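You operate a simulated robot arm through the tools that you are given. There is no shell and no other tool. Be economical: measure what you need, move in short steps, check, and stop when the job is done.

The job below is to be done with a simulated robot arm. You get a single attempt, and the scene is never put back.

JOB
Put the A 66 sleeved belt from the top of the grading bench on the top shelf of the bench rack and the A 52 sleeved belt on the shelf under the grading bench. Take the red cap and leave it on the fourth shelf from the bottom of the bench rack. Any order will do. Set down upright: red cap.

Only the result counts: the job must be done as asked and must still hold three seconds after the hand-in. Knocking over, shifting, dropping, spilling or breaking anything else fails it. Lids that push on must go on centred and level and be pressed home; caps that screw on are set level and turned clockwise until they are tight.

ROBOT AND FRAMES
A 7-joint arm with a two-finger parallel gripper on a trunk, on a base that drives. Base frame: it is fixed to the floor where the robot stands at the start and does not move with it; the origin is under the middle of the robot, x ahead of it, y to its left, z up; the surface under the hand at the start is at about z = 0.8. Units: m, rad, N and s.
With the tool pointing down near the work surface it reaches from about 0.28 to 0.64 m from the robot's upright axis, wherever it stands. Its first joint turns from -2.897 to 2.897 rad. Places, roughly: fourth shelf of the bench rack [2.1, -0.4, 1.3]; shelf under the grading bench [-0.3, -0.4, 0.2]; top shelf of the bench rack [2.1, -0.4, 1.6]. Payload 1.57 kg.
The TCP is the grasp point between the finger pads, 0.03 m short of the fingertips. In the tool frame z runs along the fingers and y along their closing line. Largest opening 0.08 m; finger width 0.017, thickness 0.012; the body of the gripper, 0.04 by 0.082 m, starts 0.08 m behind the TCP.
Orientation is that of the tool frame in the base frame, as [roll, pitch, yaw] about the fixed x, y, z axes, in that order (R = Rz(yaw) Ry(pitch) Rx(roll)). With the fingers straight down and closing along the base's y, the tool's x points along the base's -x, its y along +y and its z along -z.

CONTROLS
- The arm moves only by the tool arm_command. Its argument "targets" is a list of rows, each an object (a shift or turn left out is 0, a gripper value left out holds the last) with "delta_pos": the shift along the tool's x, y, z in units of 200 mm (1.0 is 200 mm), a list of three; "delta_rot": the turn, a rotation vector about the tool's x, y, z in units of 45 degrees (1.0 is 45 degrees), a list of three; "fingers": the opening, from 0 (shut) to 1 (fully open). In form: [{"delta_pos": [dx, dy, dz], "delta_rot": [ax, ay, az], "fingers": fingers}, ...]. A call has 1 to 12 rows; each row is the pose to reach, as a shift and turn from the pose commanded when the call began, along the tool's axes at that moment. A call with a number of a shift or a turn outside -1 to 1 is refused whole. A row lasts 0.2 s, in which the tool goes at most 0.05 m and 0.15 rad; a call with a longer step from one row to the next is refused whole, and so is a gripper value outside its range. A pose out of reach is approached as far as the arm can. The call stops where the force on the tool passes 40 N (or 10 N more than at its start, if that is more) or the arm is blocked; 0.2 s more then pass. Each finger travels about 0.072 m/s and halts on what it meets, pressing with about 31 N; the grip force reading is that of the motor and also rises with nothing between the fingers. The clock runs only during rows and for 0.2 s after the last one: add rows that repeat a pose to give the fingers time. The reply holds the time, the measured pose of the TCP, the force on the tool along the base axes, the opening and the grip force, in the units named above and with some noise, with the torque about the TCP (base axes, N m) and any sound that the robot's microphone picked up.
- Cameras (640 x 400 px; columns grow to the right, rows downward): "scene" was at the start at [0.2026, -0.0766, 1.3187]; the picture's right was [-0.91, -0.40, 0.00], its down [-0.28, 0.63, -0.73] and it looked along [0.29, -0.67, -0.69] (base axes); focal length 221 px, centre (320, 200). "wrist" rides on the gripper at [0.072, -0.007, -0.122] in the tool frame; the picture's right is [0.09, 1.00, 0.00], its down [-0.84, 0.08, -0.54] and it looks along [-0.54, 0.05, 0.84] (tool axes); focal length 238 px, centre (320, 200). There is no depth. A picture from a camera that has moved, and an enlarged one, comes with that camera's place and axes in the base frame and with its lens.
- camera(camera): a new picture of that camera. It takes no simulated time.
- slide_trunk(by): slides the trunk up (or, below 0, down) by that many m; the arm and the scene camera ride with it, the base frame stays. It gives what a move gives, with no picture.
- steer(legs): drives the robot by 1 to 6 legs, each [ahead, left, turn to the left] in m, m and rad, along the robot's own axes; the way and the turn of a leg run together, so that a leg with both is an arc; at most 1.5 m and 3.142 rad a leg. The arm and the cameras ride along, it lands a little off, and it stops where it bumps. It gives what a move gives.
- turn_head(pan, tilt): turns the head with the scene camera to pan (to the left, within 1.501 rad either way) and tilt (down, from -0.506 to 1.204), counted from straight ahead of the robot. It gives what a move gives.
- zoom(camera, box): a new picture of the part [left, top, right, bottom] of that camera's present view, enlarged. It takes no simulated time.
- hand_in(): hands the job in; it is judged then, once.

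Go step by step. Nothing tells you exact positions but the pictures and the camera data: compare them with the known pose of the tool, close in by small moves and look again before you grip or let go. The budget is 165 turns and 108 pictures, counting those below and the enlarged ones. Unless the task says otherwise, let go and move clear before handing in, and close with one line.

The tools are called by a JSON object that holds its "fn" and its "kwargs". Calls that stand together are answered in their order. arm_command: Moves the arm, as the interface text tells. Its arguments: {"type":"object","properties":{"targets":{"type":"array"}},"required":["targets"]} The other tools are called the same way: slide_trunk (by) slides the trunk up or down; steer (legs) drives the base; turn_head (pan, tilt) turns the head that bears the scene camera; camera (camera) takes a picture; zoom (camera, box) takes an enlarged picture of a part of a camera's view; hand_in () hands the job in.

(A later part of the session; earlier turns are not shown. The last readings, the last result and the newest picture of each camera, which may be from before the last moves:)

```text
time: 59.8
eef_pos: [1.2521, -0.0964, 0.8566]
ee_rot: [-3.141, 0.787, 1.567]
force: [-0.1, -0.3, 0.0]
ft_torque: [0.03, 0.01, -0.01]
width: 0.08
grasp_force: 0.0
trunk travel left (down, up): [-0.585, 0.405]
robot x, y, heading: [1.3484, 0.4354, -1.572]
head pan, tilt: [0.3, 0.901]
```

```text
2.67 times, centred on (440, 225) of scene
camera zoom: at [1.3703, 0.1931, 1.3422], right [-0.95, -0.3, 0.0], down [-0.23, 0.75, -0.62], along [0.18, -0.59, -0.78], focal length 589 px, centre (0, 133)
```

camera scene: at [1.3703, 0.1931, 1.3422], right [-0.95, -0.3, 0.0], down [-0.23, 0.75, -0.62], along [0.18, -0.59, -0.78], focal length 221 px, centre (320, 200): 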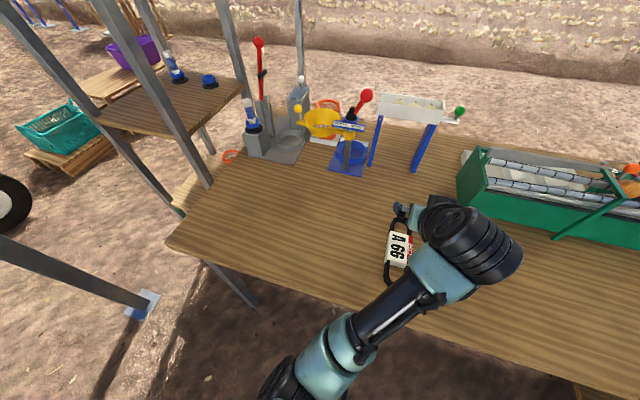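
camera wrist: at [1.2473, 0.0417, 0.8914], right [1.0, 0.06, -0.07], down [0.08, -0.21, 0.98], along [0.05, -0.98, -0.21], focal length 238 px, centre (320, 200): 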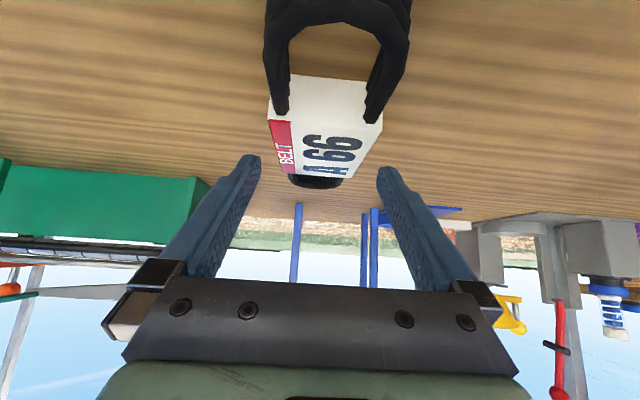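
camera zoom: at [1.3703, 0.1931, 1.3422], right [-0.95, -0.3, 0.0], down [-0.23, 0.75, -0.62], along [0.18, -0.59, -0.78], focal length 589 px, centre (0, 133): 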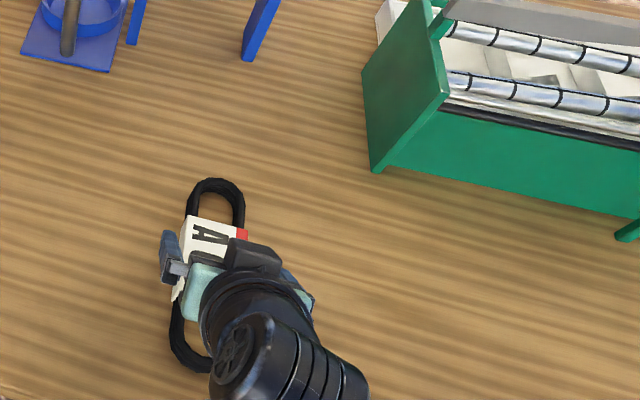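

The belt is centred between the fingers. I'll descend 2.4 cm and grip.

{"fn": "arm_command", "kwargs": {"targets": [{"delta_pos": [0.045, 0, 0.045]}, {"delta_pos": [0.085, 0, 0.085]}, {"delta_pos": [0.085, 0, 0.085], "fingers": 0.6}, {"delta_pos": [0.085, 0, 0.085], "fingers": 0.3}, {"delta_pos": [0.085, 0, 0.085], "fingers": 0.3}, {"delta_pos": [0.085, 0, 0.085], "fingers": 0.3}]}}

{"fn": "arm_command", "kwargs": {"targets": [{"delta_pos": [-0.1, 0, -0.1]}, {"delta_pos": [-0.25, 0, -0.25]}, {"delta_pos": [-0.4, 0, -0.4]}, {"delta_pos": [-0.55, 0, -0.55]}, {"delta_pos": [-0.7, 0, -0.7]}]}}

{"fn": "camera", "kwargs": {"camera": "wrist"}}

{"fn": "camera", "kwargs": {"camera": "scene"}}

```text
time: 61.2
eef_pos: [1.2519, -0.0952, 0.8328]
ee_rot: [-3.141, 0.784, 1.569]
force: [-0.1, -0.2, -0.1]
ft_torque: [-0.09, 0.04, -0.04]
width: 0.0599
grasp_force: 30.7
trunk travel left (down, up): [-0.585, 0.405]
robot x, y, heading: [1.3489, 0.4361, -1.569]
head pan, tilt: [0.3, 0.901]
```

```text
time: 62.4
eef_pos: [1.2511, -0.0943, 1.0316]
ee_rot: [-3.141, 0.784, 1.57]
force: [-0.5, 0.8, -1.8]
ft_torque: [0.01, 0.0, 0.0]
width: 0.0598
grasp_force: 31.2
trunk travel left (down, up): [-0.585, 0.405]
robot x, y, heading: [1.3501, 0.4366, -1.571]
head pan, tilt: [0.3, 0.901]
```

```text
72 pictures are left
camera wrist: at [1.2467, 0.0422, 1.0664], right [1.0, 0.06, -0.07], down [0.08, -0.21, 0.97], along [0.05, -0.98, -0.21], focal length 238 px, centre (320, 200)
```

wrist: 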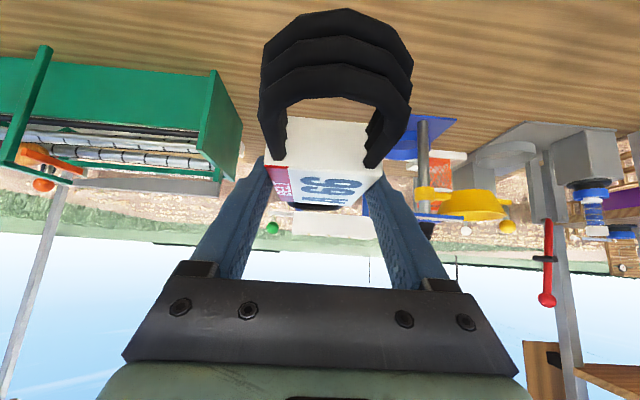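

```text
71 pictures are left
camera scene: at [1.3703, 0.1929, 1.3421], right [-0.95, -0.3, 0.0], down [-0.23, 0.75, -0.62], along [0.18, -0.59, -0.78], focal length 221 px, centre (320, 200)
```

scene: 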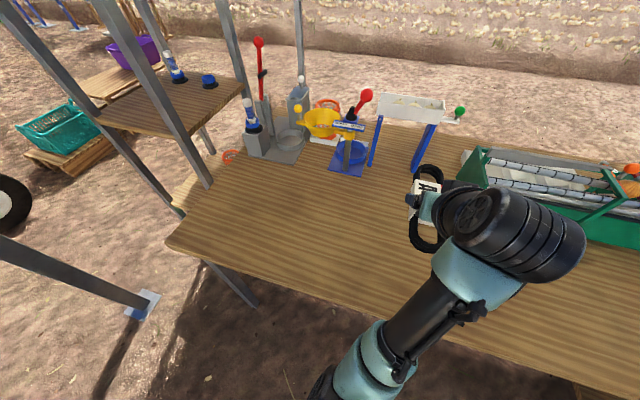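

The belt is held. I'll raise the trunk and then the arm to top-shelf height, checking where the elbow goes.

{"fn": "slide_trunk", "kwargs": {"by": 0.4}}

{"fn": "arm_command", "kwargs": {"targets": [{"delta_pos": [-0.12, 0, -0.12]}, {"delta_pos": [-0.24, 0, -0.24]}, {"delta_pos": [-0.36, 0, -0.36]}, {"delta_pos": [-0.48, 0, -0.48]}, {"delta_pos": [-0.6, 0, -0.6]}, {"delta_pos": [-0.72, 0, -0.72]}, {"delta_pos": [-0.84, 0, -0.84]}, {"delta_pos": [-0.96, 0, -0.96]}]}}

{"fn": "camera", "kwargs": {"camera": "scene"}}

```text
time: 66.2
eef_pos: [1.251, -0.0951, 1.4309]
ee_rot: [-3.141, 0.786, 1.569]
force: [0.3, -0.7, -1.5]
ft_torque: [0.04, 0.01, 0.02]
width: 0.0597
grasp_force: 31.5
trunk travel left (down, up): [-0.985, 0.005]
robot x, y, heading: [1.3515, 0.4341, -1.569]
head pan, tilt: [0.3, 0.901]
```

```text
time: 68.0
eef_pos: [1.2518, -0.0935, 1.7012]
ee_rot: [-3.14, 0.786, 1.567]
force: [0.9, -0.2, -2.1]
ft_torque: [0.0, -0.04, -0.04]
width: 0.0596
grasp_force: 31.4
trunk travel left (down, up): [-0.985, 0.005]
robot x, y, heading: [1.3447, 0.4334, -1.568]
head pan, tilt: [0.3, 0.901]
```

```text
70 pictures are left
camera scene: at [1.3702, 0.1935, 1.7422], right [-0.95, -0.3, 0.0], down [-0.23, 0.75, -0.62], along [0.18, -0.59, -0.78], focal length 221 px, centre (320, 200)
```

scene: 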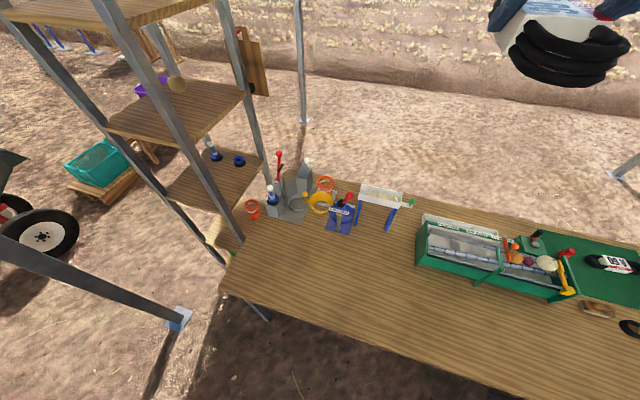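

The height is reached. I'll check the arm's shape on the right side.

{"fn": "turn_head", "kwargs": {"pan": -0.3, "tilt": 0.3}}

{"fn": "camera", "kwargs": {"camera": "scene"}}

```text
time: 69.0
eef_pos: [1.2524, -0.094, 1.7014]
ee_rot: [-3.138, 0.785, 1.569]
force: [0.2, 0.3, -2.1]
ft_torque: [0.01, -0.02, 0.0]
width: 0.0597
grasp_force: 31.3
trunk travel left (down, up): [-0.985, 0.005]
robot x, y, heading: [1.3474, 0.436, -1.569]
head pan, tilt: [-0.3, 0.3]
```

```text
69 pictures are left
camera scene: at [1.3206, 0.1756, 1.7943], right [-0.96, 0.29, 0.0], down [0.09, 0.28, -0.95], along [-0.28, -0.91, -0.3], focal length 221 px, centre (320, 200)
```

scene: 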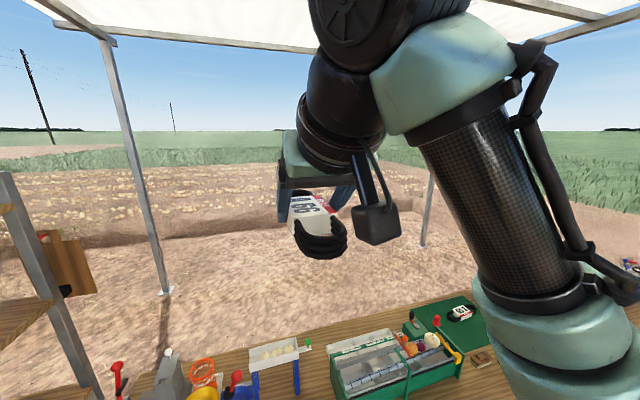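

The forearm would pass close to the front-left post. I'll shift the hand 0.2 m to the robot's left and see how the elbow follows.

{"fn": "arm_command", "kwargs": {"targets": [{"delta_pos": [0, 0.2, 0]}, {"delta_pos": [0, 0.4, 0]}, {"delta_pos": [0, 0.6, 0]}, {"delta_pos": [0, 0.8, 0]}, {"delta_pos": [0, 1.0, 0]}]}}

{"fn": "camera", "kwargs": {"camera": "scene"}}

```text
time: 70.2
eef_pos: [1.4544, -0.0951, 1.7003]
ee_rot: [-3.138, 0.784, 1.568]
force: [0.2, -0.1, -2.4]
ft_torque: [-0.01, 0.0, 0.0]
width: 0.0596
grasp_force: 31.0
trunk travel left (down, up): [-0.985, 0.005]
robot x, y, heading: [1.3523, 0.4401, -1.57]
head pan, tilt: [-0.3, 0.3]
```

```text
68 pictures are left
camera scene: at [1.3223, 0.1754, 1.7944], right [-0.96, 0.29, 0.0], down [0.09, 0.28, -0.96], along [-0.28, -0.91, -0.3], focal length 221 px, centre (320, 200)
```

scene: 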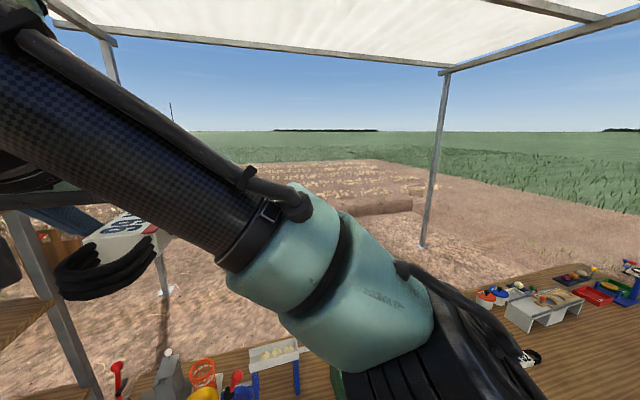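

I'll try a longer reach so the arm straightens and the elbow stays behind the hand.

{"fn": "arm_command", "kwargs": {"targets": [{"delta_pos": [-0.12, -0.1, 0.12]}, {"delta_pos": [-0.24, -0.2, 0.24]}, {"delta_pos": [-0.36, -0.3, 0.36]}, {"delta_pos": [-0.48, -0.4, 0.48]}, {"delta_pos": [-0.6, -0.5, 0.6]}, {"delta_pos": [-0.7, -0.5, 0.7]}]}}

{"fn": "camera", "kwargs": {"camera": "scene"}}

```text
time: 71.6
eef_pos: [1.3515, -0.2935, 1.6995]
ee_rot: [-3.136, 0.785, 1.572]
force: [-0.6, 1.1, -2.4]
ft_torque: [0.05, 0.0, -0.01]
width: 0.0598
grasp_force: 30.8
trunk travel left (down, up): [-0.985, 0.005]
robot x, y, heading: [1.3485, 0.4328, -1.57]
head pan, tilt: [-0.3, 0.3]
```

```text
67 pictures are left
camera scene: at [1.3212, 0.1751, 1.7943], right [-0.96, 0.29, 0.0], down [0.09, 0.28, -0.96], along [-0.28, -0.91, -0.3], focal length 221 px, centre (320, 200)
```

scene: 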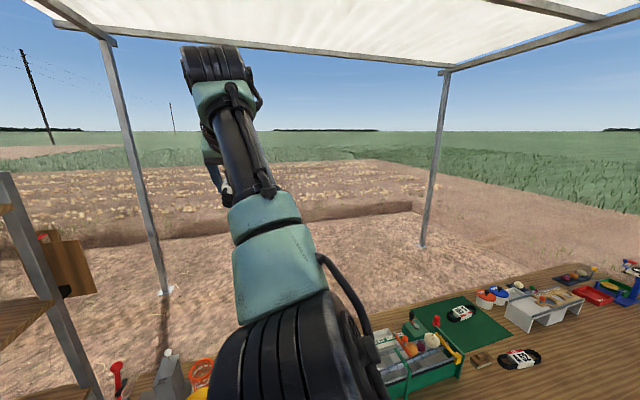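

With the longer reach the arm lies straight and the elbow stays outside the rack. I'll back up and strafe to the rack.

{"fn": "steer", "kwargs": {"legs": [[-0.25, 0, 0], [0, 0.67, 0]]}}

{"fn": "turn_head", "kwargs": {"pan": 0.3, "tilt": 0.35}}

{"fn": "camera", "kwargs": {"camera": "scene"}}

{"fn": "camera", "kwargs": {"camera": "wrist"}}

```text
time: 76.7
eef_pos: [2.0251, -0.0527, 1.7015]
ee_rot: [-3.139, 0.784, 1.563]
force: [0.3, -0.4, -2.3]
ft_torque: [0.07, 0.02, 0.0]
width: 0.0597
grasp_force: 30.8
trunk travel left (down, up): [-0.985, 0.005]
robot x, y, heading: [2.0309, 0.679, -1.573]
head pan, tilt: [-0.3, 0.3]
```

```text
time: 77.7
eef_pos: [2.0255, -0.0528, 1.7002]
ee_rot: [-3.14, 0.784, 1.561]
force: [-0.1, -0.5, -1.4]
ft_torque: [0.01, 0.02, 0.02]
width: 0.0595
grasp_force: 31.2
trunk travel left (down, up): [-0.985, 0.005]
robot x, y, heading: [2.031, 0.6768, -1.576]
head pan, tilt: [0.3, 0.351]
```

```text
66 pictures are left
camera scene: at [2.0544, 0.4162, 1.7897], right [-0.96, -0.29, 0.0], down [-0.1, 0.33, -0.94], along [0.27, -0.9, -0.34], focal length 221 px, centre (320, 200)
```

scene: 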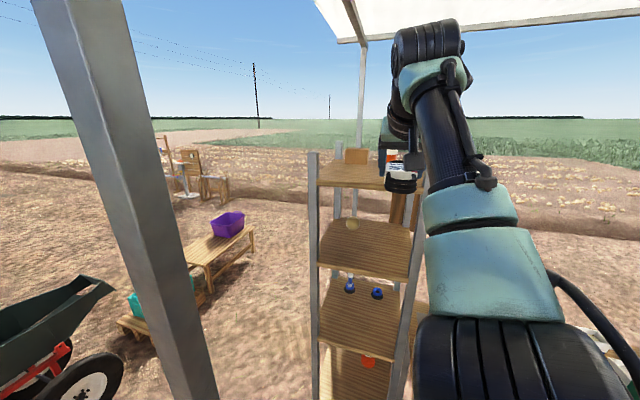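

```text
65 pictures are left
camera wrist: at [2.0225, 0.0849, 1.7356], right [1.0, 0.05, -0.07], down [0.08, -0.21, 0.97], along [0.04, -0.98, -0.21], focal length 238 px, centre (320, 200)
```

wrist: 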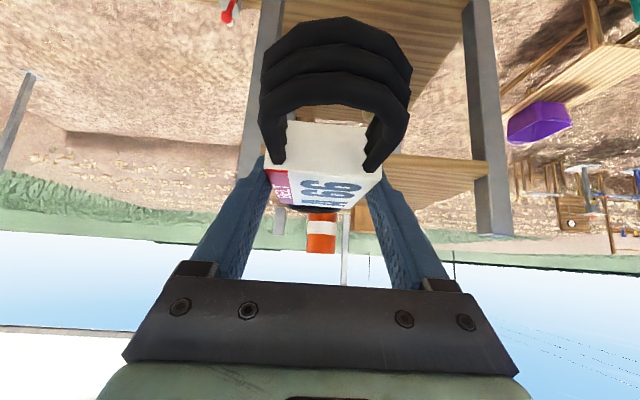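

The post gap is x 1.94–2.26. I'll zoom onto the top shelf to see the box and the can on it.

{"fn": "zoom", "kwargs": {"camera": "scene", "box": [290, 130, 450, 230]}}

```text
4.00 times, centred on (370, 180) of scene
camera zoom: at [2.0544, 0.4162, 1.7897], right [-0.96, -0.29, 0.0], down [-0.1, 0.33, -0.94], along [0.27, -0.9, -0.34], focal length 884 px, centre (120, 280)
```

zoom: 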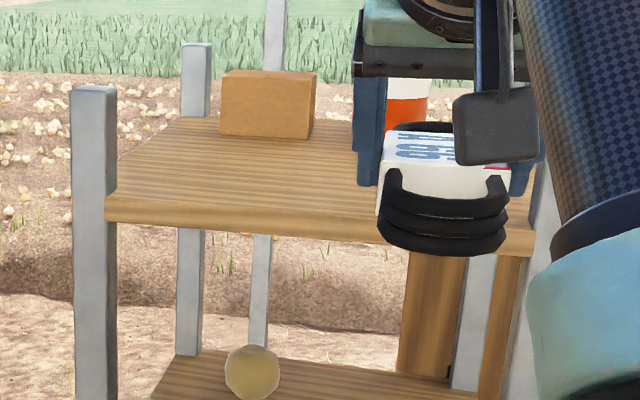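

The box front is at y ≈ -0.5, so a belt centre at about y = -0.34 fits. I'll shift 3 cm in +x and drive in.

{"fn": "arm_command", "kwargs": {"targets": [{"delta_pos": [0, 0.1, 0]}, {"delta_pos": [0, 0.16, 0]}]}}

{"fn": "steer", "kwargs": {"legs": [[0.27, 0, 0]]}}

{"fn": "camera", "kwargs": {"camera": "scene"}}

{"fn": "camera", "kwargs": {"camera": "wrist"}}

```text
time: 78.3
eef_pos: [2.0602, -0.0539, 1.6988]
ee_rot: [-3.138, 0.785, 1.562]
force: [0.0, -0.4, -1.2]
ft_torque: [0.04, 0.0, -0.01]
width: 0.0597
grasp_force: 30.9
trunk travel left (down, up): [-0.985, 0.005]
robot x, y, heading: [2.0305, 0.6748, -1.575]
head pan, tilt: [0.3, 0.351]
```

```text
time: 80.3
eef_pos: [2.0476, -0.307, 1.7052]
ee_rot: [3.132, 0.79, 1.558]
force: [-0.1, 0.3, -1.6]
ft_torque: [0.01, 0.02, 0.01]
width: 0.0596
grasp_force: 31.6
trunk travel left (down, up): [-0.985, 0.005]
robot x, y, heading: [2.027, 0.4132, -1.572]
head pan, tilt: [0.3, 0.351]
stopped in leg 1: the robot was blocked; the commanded pose is now the measured one
```

```text
63 pictures are left
camera scene: at [2.0412, 0.164, 1.7918], right [-0.96, -0.29, -0.01], down [-0.09, 0.32, -0.94], along [0.28, -0.9, -0.34], focal length 221 px, centre (320, 200)
```

scene: 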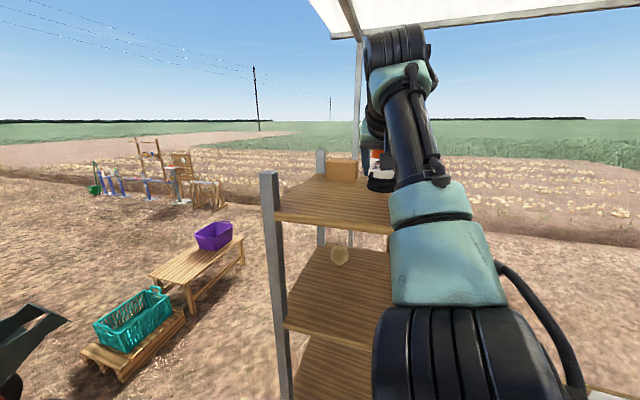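

```text
62 pictures are left
camera wrist: at [2.043, -0.1686, 1.7388], right [1.0, 0.06, -0.06], down [0.07, -0.2, 0.98], along [0.04, -0.98, -0.21], focal length 238 px, centre (320, 200)
```

wrist: 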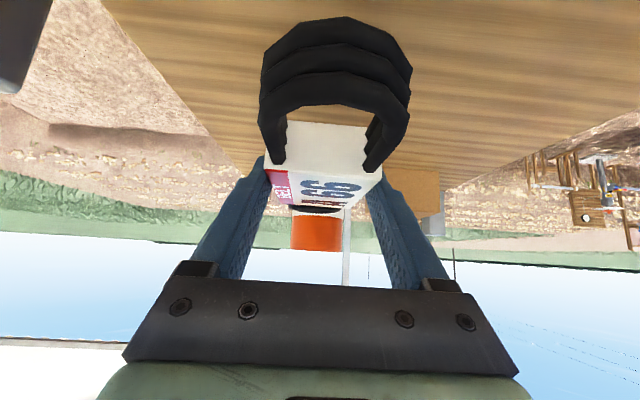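

The elbow touched something, most likely the front-left post. I'll back off and extend the reach further so the elbow stays out.

{"fn": "steer", "kwargs": {"legs": [[-0.15, 0.04, 0]]}}

{"fn": "camera", "kwargs": {"camera": "scene"}}

{"fn": "arm_command", "kwargs": {"targets": [{"delta_pos": [-0.1, 0, 0.1]}, {"delta_pos": [-0.2, 0, 0.2]}, {"delta_pos": [-0.3, 0, 0.3]}, {"delta_pos": [-0.4, 0, 0.4]}]}}

{"fn": "camera", "kwargs": {"camera": "scene"}}

```text
time: 81.7
eef_pos: [2.0962, -0.1694, 1.6979]
ee_rot: [3.141, 0.78, 1.562]
force: [0.6, -0.5, -2.2]
ft_torque: [0.06, 0.0, 0.02]
width: 0.0598
grasp_force: 31.0
trunk travel left (down, up): [-0.985, 0.005]
robot x, y, heading: [2.0673, 0.561, -1.575]
head pan, tilt: [0.3, 0.351]
```

```text
61 pictures are left
camera scene: at [2.0899, 0.3, 1.7892], right [-0.96, -0.29, 0.0], down [-0.1, 0.33, -0.94], along [0.28, -0.9, -0.35], focal length 221 px, centre (320, 200)
```

scene: 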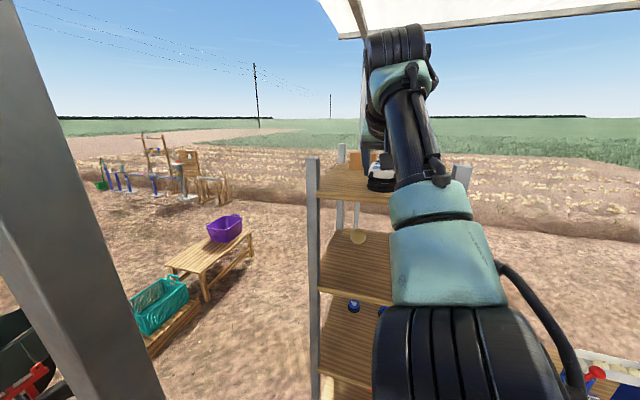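

```text
time: 82.7
eef_pos: [2.0939, -0.2121, 1.6798]
ee_rot: [-3.138, 0.785, 1.563]
force: [-0.3, 0.6, -2.0]
ft_torque: [0.01, 0.0, 0.01]
width: 0.0599
grasp_force: 31.0
out of reach, approached as far as the arm can: row 2, 3, 4
trunk travel left (down, up): [-0.985, 0.005]
robot x, y, heading: [2.066, 0.5639, -1.57]
head pan, tilt: [0.3, 0.351]
```

```text
60 pictures are left
camera scene: at [2.0933, 0.3023, 1.7896], right [-0.96, -0.29, 0.0], down [-0.1, 0.33, -0.94], along [0.27, -0.9, -0.34], focal length 221 px, centre (320, 200)
```

scene: 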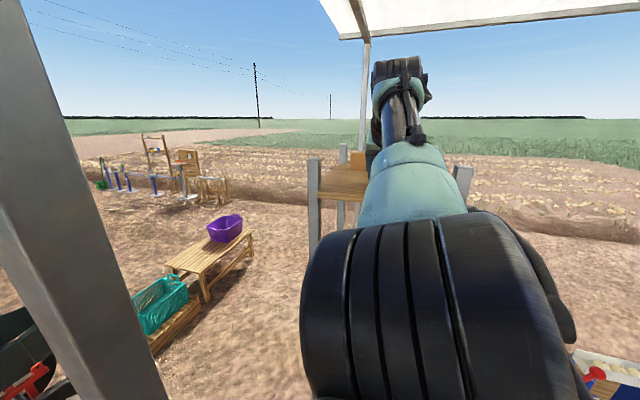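

The elbow is now up and well behind the hand. I'll drive in 0.11 m.

{"fn": "steer", "kwargs": {"legs": [[0.11, 0, 0]]}}

{"fn": "camera", "kwargs": {"camera": "wrist"}}

```text
time: 83.9
eef_pos: [2.0962, -0.2969, 1.6802]
ee_rot: [-3.141, 0.783, 1.568]
force: [0.8, 0.0, -1.7]
ft_torque: [0.0, 0.01, 0.02]
width: 0.0596
grasp_force: 31.2
trunk travel left (down, up): [-0.985, 0.005]
robot x, y, heading: [2.0676, 0.4744, -1.569]
head pan, tilt: [0.3, 0.351]
stopped in leg 1: the robot was blocked; the commanded pose is now the measured one
```

```text
59 pictures are left
camera wrist: at [2.0918, -0.1597, 1.716], right [1.0, 0.06, -0.07], down [0.08, -0.21, 0.97], along [0.05, -0.98, -0.21], focal length 238 px, centre (320, 200)
```

wrist: 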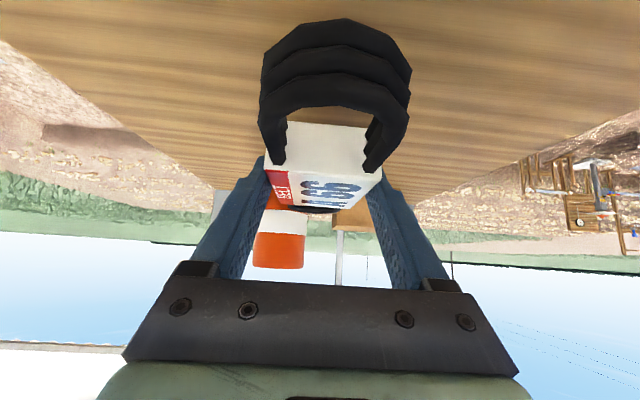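

The base is blocked by the canopy post (same 0.44 m distance both times), not by the rack. I'll shift 3 cm away from it and finish with the arm, forward and down.

{"fn": "steer", "kwargs": {"legs": [[0.02, -0.035, 0]]}}

{"fn": "arm_command", "kwargs": {"targets": [{"delta_pos": [0.009, 0, 0.08]}, {"delta_pos": [0.018, 0, 0.16]}, {"delta_pos": [0.018, 0, 0.16]}]}}

{"fn": "camera", "kwargs": {"camera": "scene"}}

```text
time: 84.7
eef_pos: [2.0701, -0.3167, 1.6806]
ee_rot: [-3.135, 0.786, 1.574]
force: [0.6, 0.7, -1.0]
ft_torque: [0.0, 0.02, -0.03]
width: 0.0597
grasp_force: 30.8
trunk travel left (down, up): [-0.985, 0.005]
robot x, y, heading: [2.0282, 0.4537, -1.575]
head pan, tilt: [0.3, 0.351]
```

```text
time: 85.5
eef_pos: [2.0601, -0.333, 1.6507]
ee_rot: [3.139, 0.783, 1.568]
force: [0.2, -0.2, -1.7]
ft_torque: [-0.05, 0.0, 0.04]
width: 0.0595
grasp_force: 30.9
out of reach, approached as far as the arm can: row 1, 2, 3
trunk travel left (down, up): [-0.985, 0.005]
robot x, y, heading: [2.0329, 0.4525, -1.571]
head pan, tilt: [0.3, 0.351]
```

```text
58 pictures are left
camera scene: at [2.0564, 0.1927, 1.7896], right [-0.96, -0.29, 0.0], down [-0.1, 0.33, -0.94], along [0.28, -0.9, -0.34], focal length 221 px, centre (320, 200)
```

scene: 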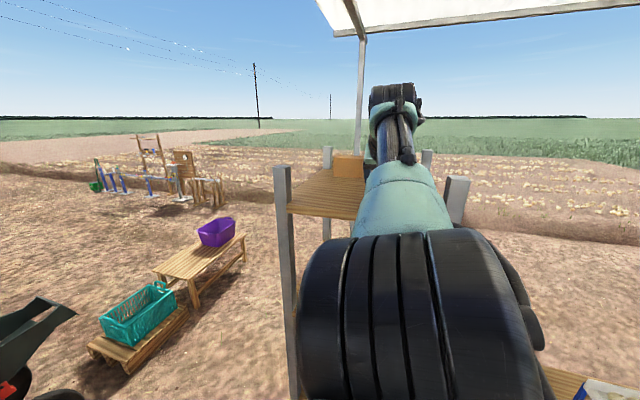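

I'm in position over the shelf. I'll lower in small trunk steps while watching the force.

{"fn": "slide_trunk", "kwargs": {"by": -0.008}}

{"fn": "zoom", "kwargs": {"camera": "wrist", "box": [200, 0, 440, 150]}}

```text
time: 86.1
eef_pos: [2.0634, -0.332, 1.6495]
ee_rot: [-3.14, 0.799, 1.571]
force: [-0.8, -4.7, 19.3]
ft_torque: [-0.32, 0.12, -0.05]
width: 0.0597
grasp_force: 31.1
trunk travel left (down, up): [-0.977, 0.013]
robot x, y, heading: [2.0302, 0.4555, -1.568]
head pan, tilt: [0.3, 0.351]
```

```text
2.67 times, centred on (320, 75) of wrist
camera zoom: at [2.057, -0.1938, 1.6837], right [1.0, 0.06, -0.07], down [0.08, -0.2, 0.98], along [0.05, -0.98, -0.2], focal length 636 px, centre (320, 533)
```

zoom: 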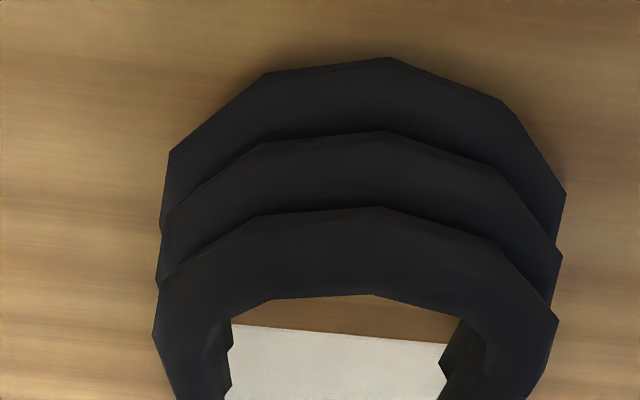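

Contact at TCP 1.65, so the shelf is at about 1.617. I'll ease the pressure and release.

{"fn": "slide_trunk", "kwargs": {"by": 0.005}}

{"fn": "arm_command", "kwargs": {"targets": [{"delta_pos": [0, 0, 0], "fingers": 0.85}, {"delta_pos": [0, 0, 0], "fingers": 1}, {"delta_pos": [0, 0, 0], "fingers": 1}]}}

{"fn": "camera", "kwargs": {"camera": "wrist"}}

```text
time: 86.7
eef_pos: [2.0624, -0.3305, 1.6504]
ee_rot: [-3.142, 0.787, 1.57]
force: [-0.8, -4.6, 15.2]
ft_torque: [-0.06, 0.04, -0.02]
width: 0.0596
grasp_force: 31.1
trunk travel left (down, up): [-0.982, 0.008]
robot x, y, heading: [2.035, 0.4537, -1.572]
head pan, tilt: [0.3, 0.351]
```

```text
time: 87.5
eef_pos: [2.0609, -0.3295, 1.6478]
ee_rot: [-3.14, 0.781, 1.569]
force: [-2.0, 4.8, 4.7]
ft_torque: [0.02, -0.22, 0.22]
width: 0.0788
grasp_force: 0.1
trunk travel left (down, up): [-0.982, 0.008]
robot x, y, heading: [2.0341, 0.4564, -1.574]
head pan, tilt: [0.3, 0.351]
```

```text
56 pictures are left
camera wrist: at [2.0565, -0.1932, 1.6833], right [1.0, 0.06, -0.07], down [0.08, -0.21, 0.97], along [0.05, -0.97, -0.22], focal length 238 px, centre (320, 200)
```

wrist: 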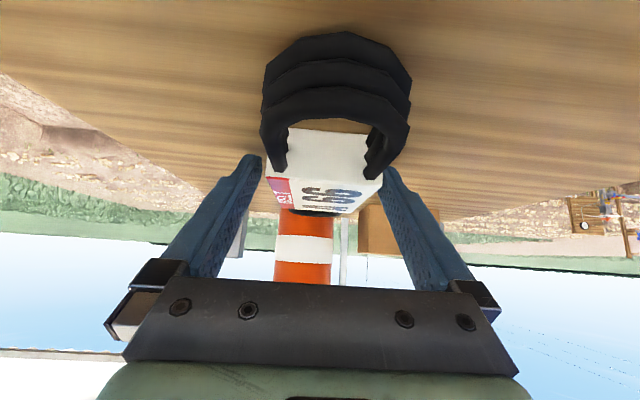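

Released. I'll retreat straight back along the tool axis.

{"fn": "arm_command", "kwargs": {"targets": [{"delta_pos": [0, 0, -0.1]}, {"delta_pos": [0, 0, -0.25]}, {"delta_pos": [0, 0, -0.4]}, {"delta_pos": [0, 0, -0.5]}]}}

{"fn": "camera", "kwargs": {"camera": "wrist"}}

```text
time: 88.5
eef_pos: [2.0627, -0.2619, 1.7196]
ee_rot: [3.141, 0.782, 1.569]
force: [-0.1, -0.3, 0.0]
ft_torque: [0.03, 0.01, 0.05]
width: 0.0799
grasp_force: 0.0
trunk travel left (down, up): [-0.982, 0.008]
robot x, y, heading: [2.0324, 0.4533, -1.57]
head pan, tilt: [0.3, 0.351]
```

```text
55 pictures are left
camera wrist: at [2.0572, -0.1244, 1.7558], right [1.0, 0.06, -0.07], down [0.08, -0.21, 0.97], along [0.05, -0.98, -0.22], focal length 238 px, centre (320, 200)
```

wrist: 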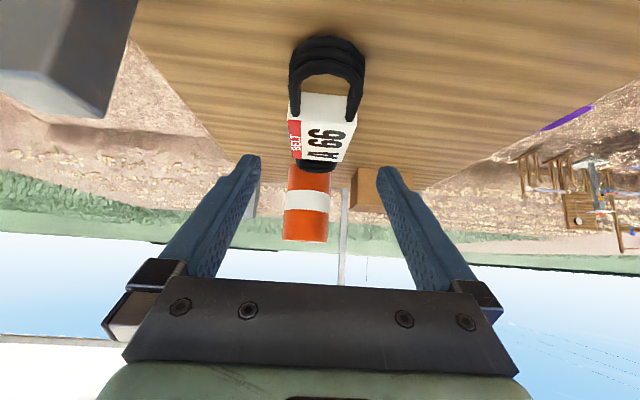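

A 66 rests flat on the top shelf. Next is the cap: I'll back away, drive along the bench to x ≈ 0.47 and lower the trunk.

{"fn": "steer", "kwargs": {"legs": [[-0.25, 0, 0], [0, -1.0, 0], [0, -0.57, 0]]}}

{"fn": "arm_command", "kwargs": {"targets": [{"delta_pos": [0.12, 0, -0.12], "fingers": 1}, {"delta_pos": [0.24, 0, -0.24]}, {"delta_pos": [0.36, 0, -0.36]}, {"delta_pos": [0.48, 0, -0.48]}, {"delta_pos": [0.6, 0, -0.6]}]}}

{"fn": "slide_trunk", "kwargs": {"by": -0.4}}

{"fn": "turn_head", "kwargs": {"pan": 0.0, "tilt": 0.8}}

{"fn": "camera", "kwargs": {"camera": "scene"}}

```text
time: 97.9
eef_pos: [0.4919, -0.0038, 1.7198]
ee_rot: [-3.141, 0.783, 1.57]
force: [0.3, -0.7, -0.7]
ft_torque: [-0.02, 0.01, 0.03]
width: 0.0799
grasp_force: 0.0
trunk travel left (down, up): [-0.982, 0.008]
robot x, y, heading: [0.454, 0.7141, -1.571]
head pan, tilt: [0.3, 0.351]
```

```text
time: 99.1
eef_pos: [0.4886, 0.169, 1.72]
ee_rot: [-3.139, 0.783, 1.568]
force: [-0.8, 0.3, -0.3]
ft_torque: [-0.07, 0.03, 0.03]
width: 0.08
grasp_force: 0.0
trunk travel left (down, up): [-0.982, 0.008]
robot x, y, heading: [0.4588, 0.7097, -1.573]
head pan, tilt: [0.3, 0.351]
```

```text
time: 103.0
eef_pos: [0.4904, 0.1673, 1.3205]
ee_rot: [3.141, 0.782, 1.571]
force: [-0.4, -0.5, -0.7]
ft_torque: [0.02, 0.01, 0.03]
width: 0.0801
grasp_force: 0.2
trunk travel left (down, up): [-0.582, 0.408]
robot x, y, heading: [0.4594, 0.7139, -1.575]
head pan, tilt: [0.3, 0.351]
```

```text
time: 103.9
eef_pos: [0.4888, 0.1673, 1.3192]
ee_rot: [-3.141, 0.785, 1.571]
force: [-0.1, -0.3, -0.4]
ft_torque: [0.01, -0.03, 0.01]
width: 0.0798
grasp_force: 0.1
trunk travel left (down, up): [-0.582, 0.408]
robot x, y, heading: [0.4599, 0.7119, -1.573]
head pan, tilt: [0.0, 0.799]
```

```text
54 pictures are left
camera scene: at [0.4583, 0.4604, 1.3472], right [-1.0, 0.0, 0.0], down [0.0, 0.72, -0.7], along [0.0, -0.7, -0.72], focal length 221 px, centre (320, 200)
```

scene: 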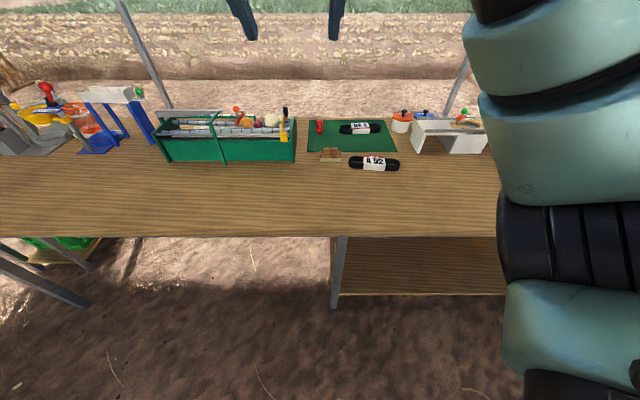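

This gives a clear view of the cap, the belts and the lower shelf. I'll drive closer to the bench.

{"fn": "steer", "kwargs": {"legs": [[0.5, 0, 0]]}}

{"fn": "camera", "kwargs": {"camera": "scene"}}

{"fn": "camera", "kwargs": {"camera": "wrist"}}

```text
time: 106.8
eef_pos: [0.4952, -0.3337, 1.32]
ee_rot: [-3.14, 0.783, 1.577]
force: [-0.2, -0.1, -0.6]
ft_torque: [0.01, -0.06, 0.02]
width: 0.0798
grasp_force: 0.1
trunk travel left (down, up): [-0.582, 0.408]
robot x, y, heading: [0.4616, 0.2089, -1.563]
head pan, tilt: [0.0, 0.799]
```

```text
53 pictures are left
camera scene: at [0.4614, -0.0418, 1.347], right [-1.0, -0.01, 0.0], down [0.0, 0.72, -0.7], along [0.0, -0.7, -0.72], focal length 221 px, centre (320, 200)
```

scene: 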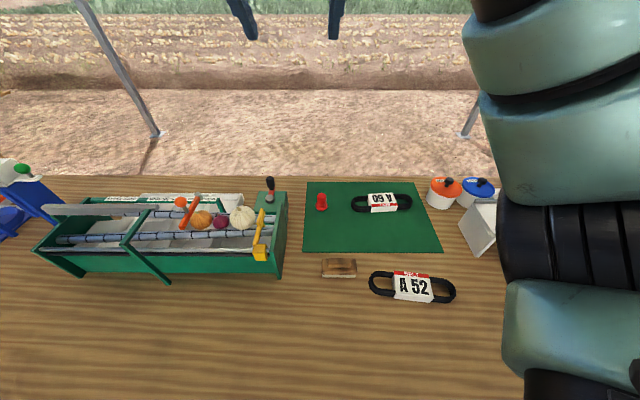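

```text
52 pictures are left
camera wrist: at [0.4886, -0.1979, 1.3557], right [1.0, 0.07, -0.07], down [0.08, -0.21, 0.97], along [0.06, -0.97, -0.21], focal length 238 px, centre (320, 200)
```

wrist: 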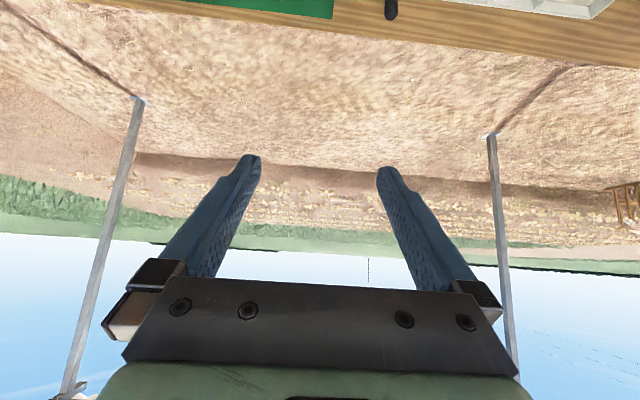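

I'll zoom in on the cap and its neighbours.

{"fn": "zoom", "kwargs": {"camera": "scene", "box": [256, 170, 352, 230]}}

```text
6.67 times, centred on (304, 200) of scene
camera zoom: at [0.4614, -0.0418, 1.347], right [-1.0, -0.01, 0.0], down [0.0, 0.72, -0.7], along [0.0, -0.7, -0.72], focal length 1473 px, centre (427, 200)
```

zoom: 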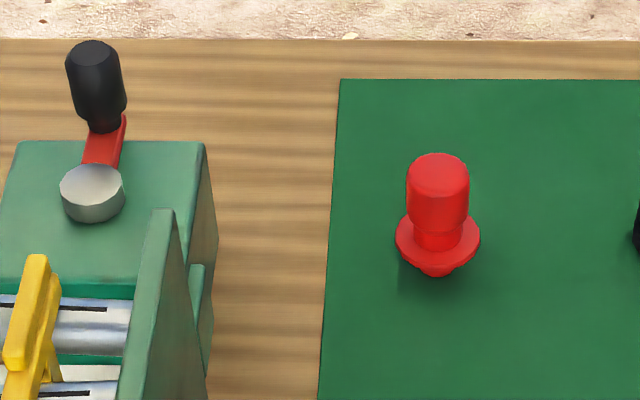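

The cap stands on its plug at about (0.457, -0.535), with its knob reaching z ≈ 0.86. I'll come down in front of it.

{"fn": "arm_command", "kwargs": {"targets": [{"delta_pos": [0.1, -0.03, 0.17], "fingers": 1}, {"delta_pos": [0.2, -0.07, 0.35]}, {"delta_pos": [0.3, -0.11, 0.52]}, {"delta_pos": [0.42, -0.15, 0.7]}, {"delta_pos": [0.53, -0.19, 0.885]}]}}

{"fn": "camera", "kwargs": {"camera": "scene"}}

```text
time: 108.0
eef_pos: [0.4559, -0.3843, 1.121]
ee_rot: [-3.14, 0.784, 1.578]
force: [-0.2, 0.2, 0.6]
ft_torque: [0.0, 0.01, 0.0]
width: 0.0801
grasp_force: 0.1
trunk travel left (down, up): [-0.582, 0.408]
robot x, y, heading: [0.4618, 0.2127, -1.564]
head pan, tilt: [0.0, 0.799]
```

```text
50 pictures are left
camera scene: at [0.4614, -0.0416, 1.3471], right [-1.0, -0.01, 0.0], down [0.0, 0.72, -0.7], along [0.0, -0.7, -0.72], focal length 221 px, centre (320, 200)
```

scene: 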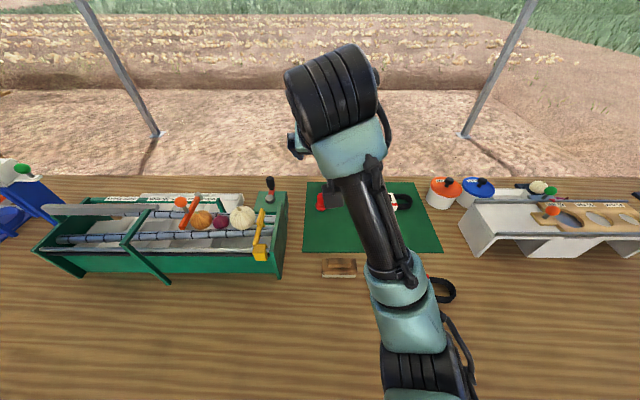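

The arm is well placed with the elbow high. I'll keep descending behind the cap.

{"fn": "arm_command", "kwargs": {"targets": [{"delta_pos": [0.07, 0, 0.2]}, {"delta_pos": [0.14, 0, 0.4]}, {"delta_pos": [0.21, 0, 0.6]}, {"delta_pos": [0.28, 0, 0.8]}, {"delta_pos": [0.354, 0.005, 0.99]}]}}

{"fn": "camera", "kwargs": {"camera": "wrist"}}

{"fn": "zoom", "kwargs": {"camera": "scene", "box": [240, 110, 432, 230]}}

```text
time: 109.2
eef_pos: [0.4604, -0.4735, 0.9272]
ee_rot: [3.141, 0.784, 1.579]
force: [0.3, -0.3, -0.3]
ft_torque: [0.0, 0.0, -0.02]
width: 0.0799
grasp_force: 0.2
trunk travel left (down, up): [-0.582, 0.408]
robot x, y, heading: [0.4615, 0.2144, -1.56]
head pan, tilt: [0.0, 0.799]
```

```text
49 pictures are left
camera wrist: at [0.4534, -0.3361, 0.9622], right [1.0, 0.07, -0.07], down [0.08, -0.21, 0.97], along [0.06, -0.98, -0.21], focal length 238 px, centre (320, 200)
```

wrist: 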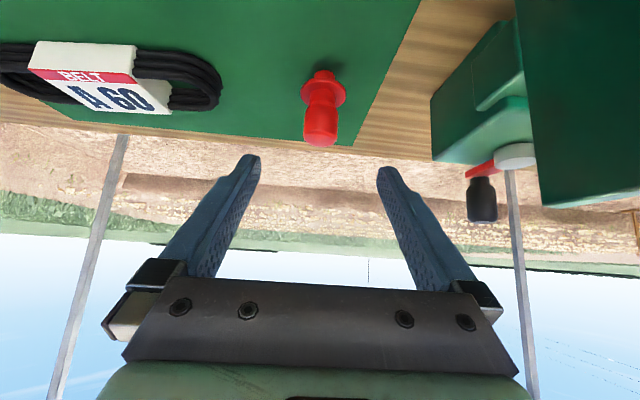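

```text
3.33 times, centred on (336, 170) of scene
camera zoom: at [0.4615, -0.0418, 1.3471], right [-1.0, -0.01, 0.0], down [0.0, 0.72, -0.7], along [0.0, -0.7, -0.72], focal length 736 px, centre (267, 300)
```

zoom: 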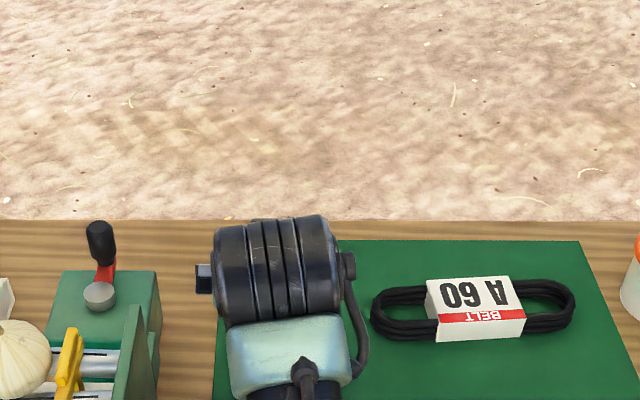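

The cap lies on the tool's centre line. I'll advance along the tool axis around the knob.

{"fn": "arm_command", "kwargs": {"targets": [{"delta_pos": [0.02, 0, 0.15]}, {"delta_pos": [0.035, 0, 0.3]}, {"delta_pos": [0.045, 0, 0.42]}, {"delta_pos": [0.048, 0, 0.4825]}]}}

{"fn": "camera", "kwargs": {"camera": "wrist"}}

```text
time: 110.2
eef_pos: [0.4594, -0.5353, 0.8541]
ee_rot: [-3.141, 0.782, 1.58]
force: [-0.5, 0.2, 0.0]
ft_torque: [0.02, -0.01, -0.02]
width: 0.08
grasp_force: 0.0
trunk travel left (down, up): [-0.582, 0.408]
robot x, y, heading: [0.4593, 0.2096, -1.561]
head pan, tilt: [0.0, 0.799]
```

```text
47 pictures are left
camera wrist: at [0.4524, -0.3979, 0.8889], right [1.0, 0.07, -0.07], down [0.08, -0.21, 0.97], along [0.06, -0.98, -0.21], focal length 238 px, centre (320, 200)
```

wrist: 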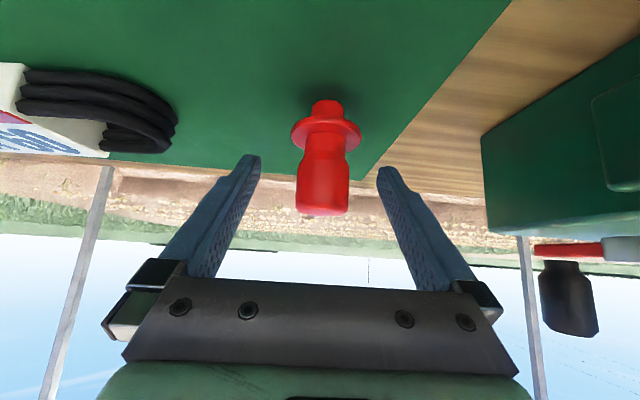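

The knob is between the pads. I'll close gently and check that the cap stays upright.

{"fn": "arm_command", "kwargs": {"targets": [{"fingers": 0.7}, {"fingers": 0.45}, {"fingers": 0.3}, {"fingers": 0.2}, {"fingers": 0.2}, {"fingers": 0.2}]}}

{"fn": "camera", "kwargs": {"camera": "wrist"}}

```text
time: 111.6
eef_pos: [0.4591, -0.5355, 0.8536]
ee_rot: [3.141, 0.783, 1.578]
force: [0.9, -0.4, 0.4]
ft_torque: [0.01, -0.03, -0.04]
width: 0.0275
grasp_force: 31.0
trunk travel left (down, up): [-0.582, 0.408]
robot x, y, heading: [0.4614, 0.2078, -1.566]
head pan, tilt: [0.0, 0.799]
```

```text
46 pictures are left
camera wrist: at [0.4526, -0.3976, 0.889], right [1.0, 0.07, -0.07], down [0.08, -0.21, 0.97], along [0.06, -0.97, -0.21], focal length 238 px, centre (320, 200)
```

wrist: 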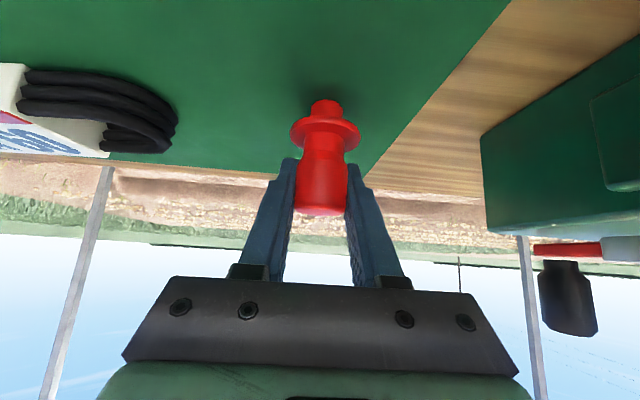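

Gripped. I'll lift straight up.

{"fn": "arm_command", "kwargs": {"targets": [{"delta_pos": [-0.08, 0, -0.08]}, {"delta_pos": [-0.22, 0, -0.22]}, {"delta_pos": [-0.38, 0, -0.38]}, {"delta_pos": [-0.54, 0, -0.54]}, {"delta_pos": [-0.7, 0, -0.7]}, {"delta_pos": [-0.86, 0, -0.86]}]}}

{"fn": "camera", "kwargs": {"camera": "wrist"}}

```text
time: 113.0
eef_pos: [0.4593, -0.536, 1.0982]
ee_rot: [-3.141, 0.78, 1.579]
force: [-0.1, -0.4, -0.6]
ft_torque: [-0.01, 0.03, -0.01]
width: 0.0276
grasp_force: 31.0
trunk travel left (down, up): [-0.582, 0.408]
robot x, y, heading: [0.4588, 0.2115, -1.565]
head pan, tilt: [0.0, 0.799]
```

```text
45 pictures are left
camera wrist: at [0.4527, -0.3983, 1.1334], right [1.0, 0.07, -0.07], down [0.08, -0.21, 0.97], along [0.06, -0.97, -0.22], focal length 238 px, centre (320, 200)
```

wrist: 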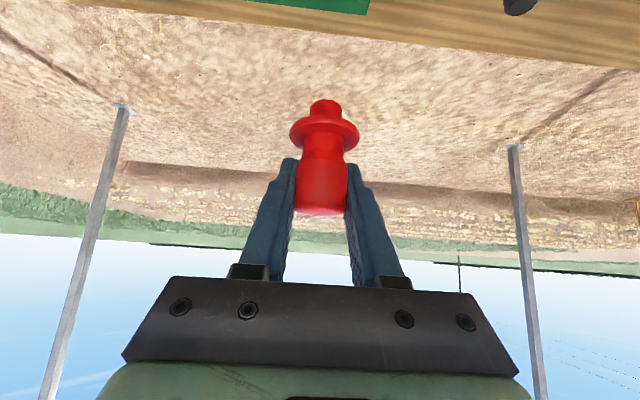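

The cap is upright and held firmly. I'll raise to shelf-4 height, back out and drive to the rack.

{"fn": "slide_trunk", "kwargs": {"by": 0.18}}

{"fn": "arm_command", "kwargs": {"targets": [{"delta_pos": [-0.14, 0, -0.14]}, {"delta_pos": [-0.28, 0, -0.28]}, {"delta_pos": [-0.42, 0, -0.42]}]}}

{"fn": "steer", "kwargs": {"legs": [[-0.5, 0, 0], [0, 0.8, 0], [0, 0.77, 0]]}}

{"fn": "turn_head", "kwargs": {"pan": 0.15, "tilt": 0.3}}

{"fn": "camera", "kwargs": {"camera": "scene"}}

{"fn": "camera", "kwargs": {"camera": "wrist"}}

```text
time: 115.0
eef_pos: [0.4586, -0.5353, 1.2775]
ee_rot: [-3.14, 0.783, 1.578]
force: [0.5, 0.3, 0.0]
ft_torque: [-0.01, 0.03, 0.0]
width: 0.0272
grasp_force: 31.0
trunk travel left (down, up): [-0.762, 0.228]
robot x, y, heading: [0.4591, 0.2142, -1.565]
head pan, tilt: [0.0, 0.799]
```

```text
time: 115.8
eef_pos: [0.4573, -0.5354, 1.3965]
ee_rot: [3.142, 0.781, 1.579]
force: [-0.4, -0.7, -0.7]
ft_torque: [0.0, -0.03, -0.03]
width: 0.0272
grasp_force: 31.7
trunk travel left (down, up): [-0.762, 0.228]
robot x, y, heading: [0.4593, 0.2103, -1.567]
head pan, tilt: [0.0, 0.799]
```

```text
time: 126.3
eef_pos: [1.9911, -0.0304, 1.3963]
ee_rot: [3.141, 0.784, 1.572]
force: [0.4, -0.5, -0.1]
ft_torque: [-0.03, 0.01, -0.02]
width: 0.027
grasp_force: 31.3
trunk travel left (down, up): [-0.762, 0.228]
robot x, y, heading: [1.9945, 0.7162, -1.571]
head pan, tilt: [0.0, 0.799]
```

```text
time: 127.2
eef_pos: [1.9902, -0.0287, 1.3964]
ee_rot: [-3.141, 0.783, 1.572]
force: [0.0, -0.2, -0.4]
ft_torque: [0.0, 0.02, 0.01]
width: 0.0265
grasp_force: 30.9
trunk travel left (down, up): [-0.762, 0.228]
robot x, y, heading: [1.9998, 0.7165, -1.57]
head pan, tilt: [0.15, 0.3]
```

```text
44 pictures are left
camera scene: at [2.0109, 0.4548, 1.5714], right [-0.99, -0.15, 0.0], down [-0.04, 0.29, -0.95], along [0.14, -0.94, -0.3], focal length 221 px, centre (320, 200)
```

scene: 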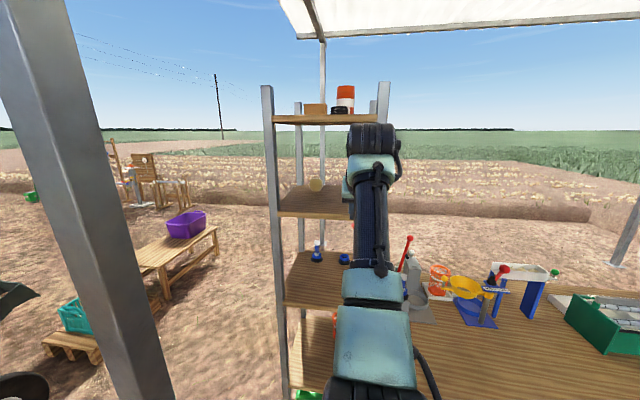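

```text
43 pictures are left
camera wrist: at [1.9844, 0.1082, 1.432], right [1.0, 0.07, -0.07], down [0.08, -0.21, 0.97], along [0.05, -0.98, -0.21], focal length 238 px, centre (320, 200)
```

wrist: 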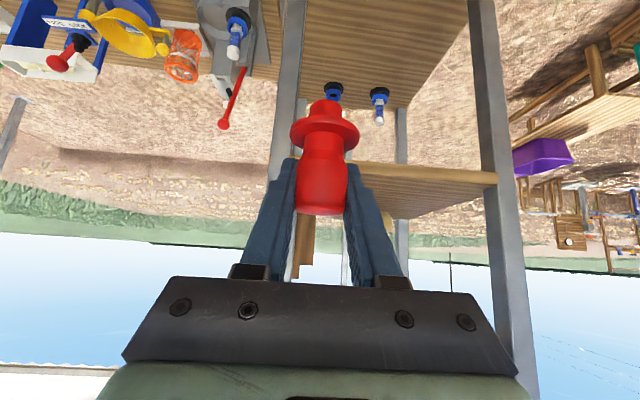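

Shelf 4 is at about z 1.317 and free in front. I'll align in x, lower slightly, and drive in.

{"fn": "arm_command", "kwargs": {"targets": [{"delta_pos": [0.01, 0.13, 0.01]}, {"delta_pos": [0.03, 0.25, 0.03]}]}}

{"fn": "steer", "kwargs": {"legs": [[0.15, 0.02, 0]]}}

{"fn": "camera", "kwargs": {"camera": "scene"}}

{"fn": "camera", "kwargs": {"camera": "wrist"}}

```text
time: 127.8
eef_pos: [2.041, -0.0305, 1.3882]
ee_rot: [-3.139, 0.785, 1.572]
force: [-0.9, 0.5, -0.7]
ft_torque: [0.06, 0.0, 0.05]
width: 0.0268
grasp_force: 30.8
trunk travel left (down, up): [-0.762, 0.228]
robot x, y, heading: [1.995, 0.7187, -1.573]
head pan, tilt: [0.15, 0.3]
```

```text
time: 129.2
eef_pos: [2.0589, -0.1775, 1.3886]
ee_rot: [3.141, 0.784, 1.573]
force: [0.0, 0.0, -0.3]
ft_torque: [-0.01, 0.0, 0.0]
width: 0.0266
grasp_force: 31.1
trunk travel left (down, up): [-0.762, 0.228]
robot x, y, heading: [2.0156, 0.5678, -1.574]
head pan, tilt: [0.15, 0.3]
```

```text
42 pictures are left
camera scene: at [2.0308, 0.3059, 1.5715], right [-0.99, -0.15, 0.0], down [-0.04, 0.29, -0.96], along [0.14, -0.94, -0.3], focal length 221 px, centre (320, 200)
```

scene: 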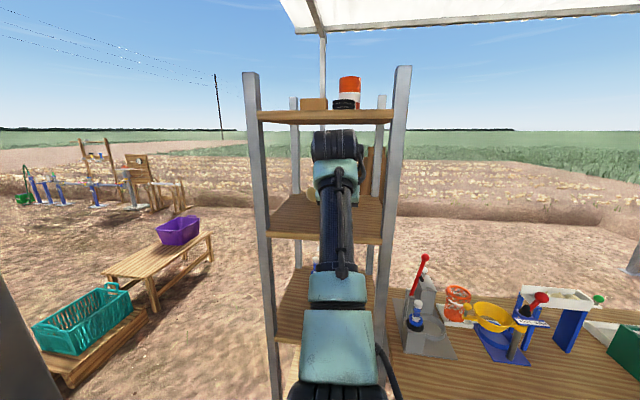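

```text
41 pictures are left
camera wrist: at [2.054, -0.0411, 1.4242], right [1.0, 0.07, -0.07], down [0.08, -0.21, 0.97], along [0.05, -0.98, -0.21], focal length 238 px, centre (320, 200)
```

wrist: 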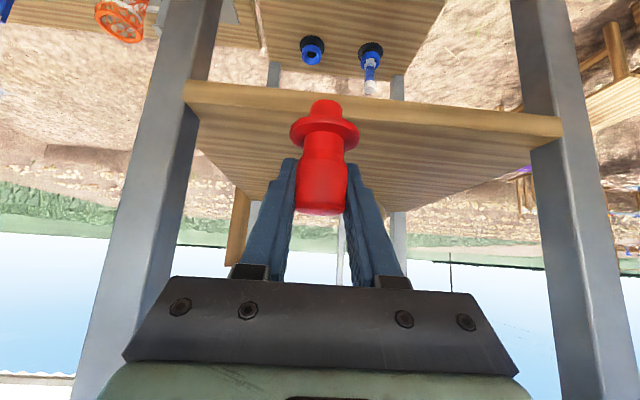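

The heights agree: shelf edge at z ≈ 1.318, y ≈ -0.215. I'll drive in the last 10.5 cm.

{"fn": "steer", "kwargs": {"legs": [[0.105, 0, 0]]}}

{"fn": "camera", "kwargs": {"camera": "wrist"}}

{"fn": "camera", "kwargs": {"camera": "scene"}}

```text
time: 130.4
eef_pos: [2.0596, -0.2838, 1.389]
ee_rot: [-3.141, 0.785, 1.572]
force: [0.8, 0.2, -0.3]
ft_torque: [0.04, 0.02, 0.01]
width: 0.0267
grasp_force: 30.6
trunk travel left (down, up): [-0.762, 0.228]
robot x, y, heading: [2.0158, 0.4668, -1.57]
head pan, tilt: [0.15, 0.3]
```

```text
40 pictures are left
camera wrist: at [2.0543, -0.1464, 1.4245], right [1.0, 0.07, -0.07], down [0.08, -0.21, 0.97], along [0.05, -0.98, -0.21], focal length 238 px, centre (320, 200)
```

wrist: 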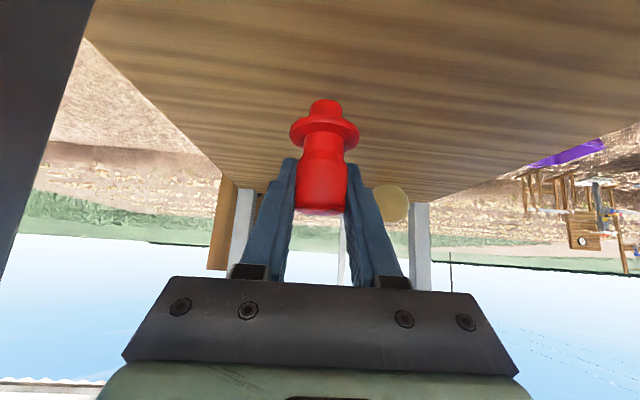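

```text
39 pictures are left
camera scene: at [2.031, 0.2006, 1.5715], right [-0.99, -0.15, 0.0], down [-0.04, 0.29, -0.96], along [0.14, -0.94, -0.3], focal length 221 px, centre (320, 200)
```

scene: 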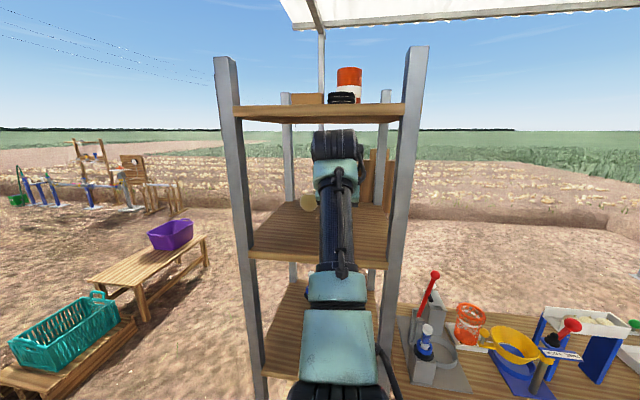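

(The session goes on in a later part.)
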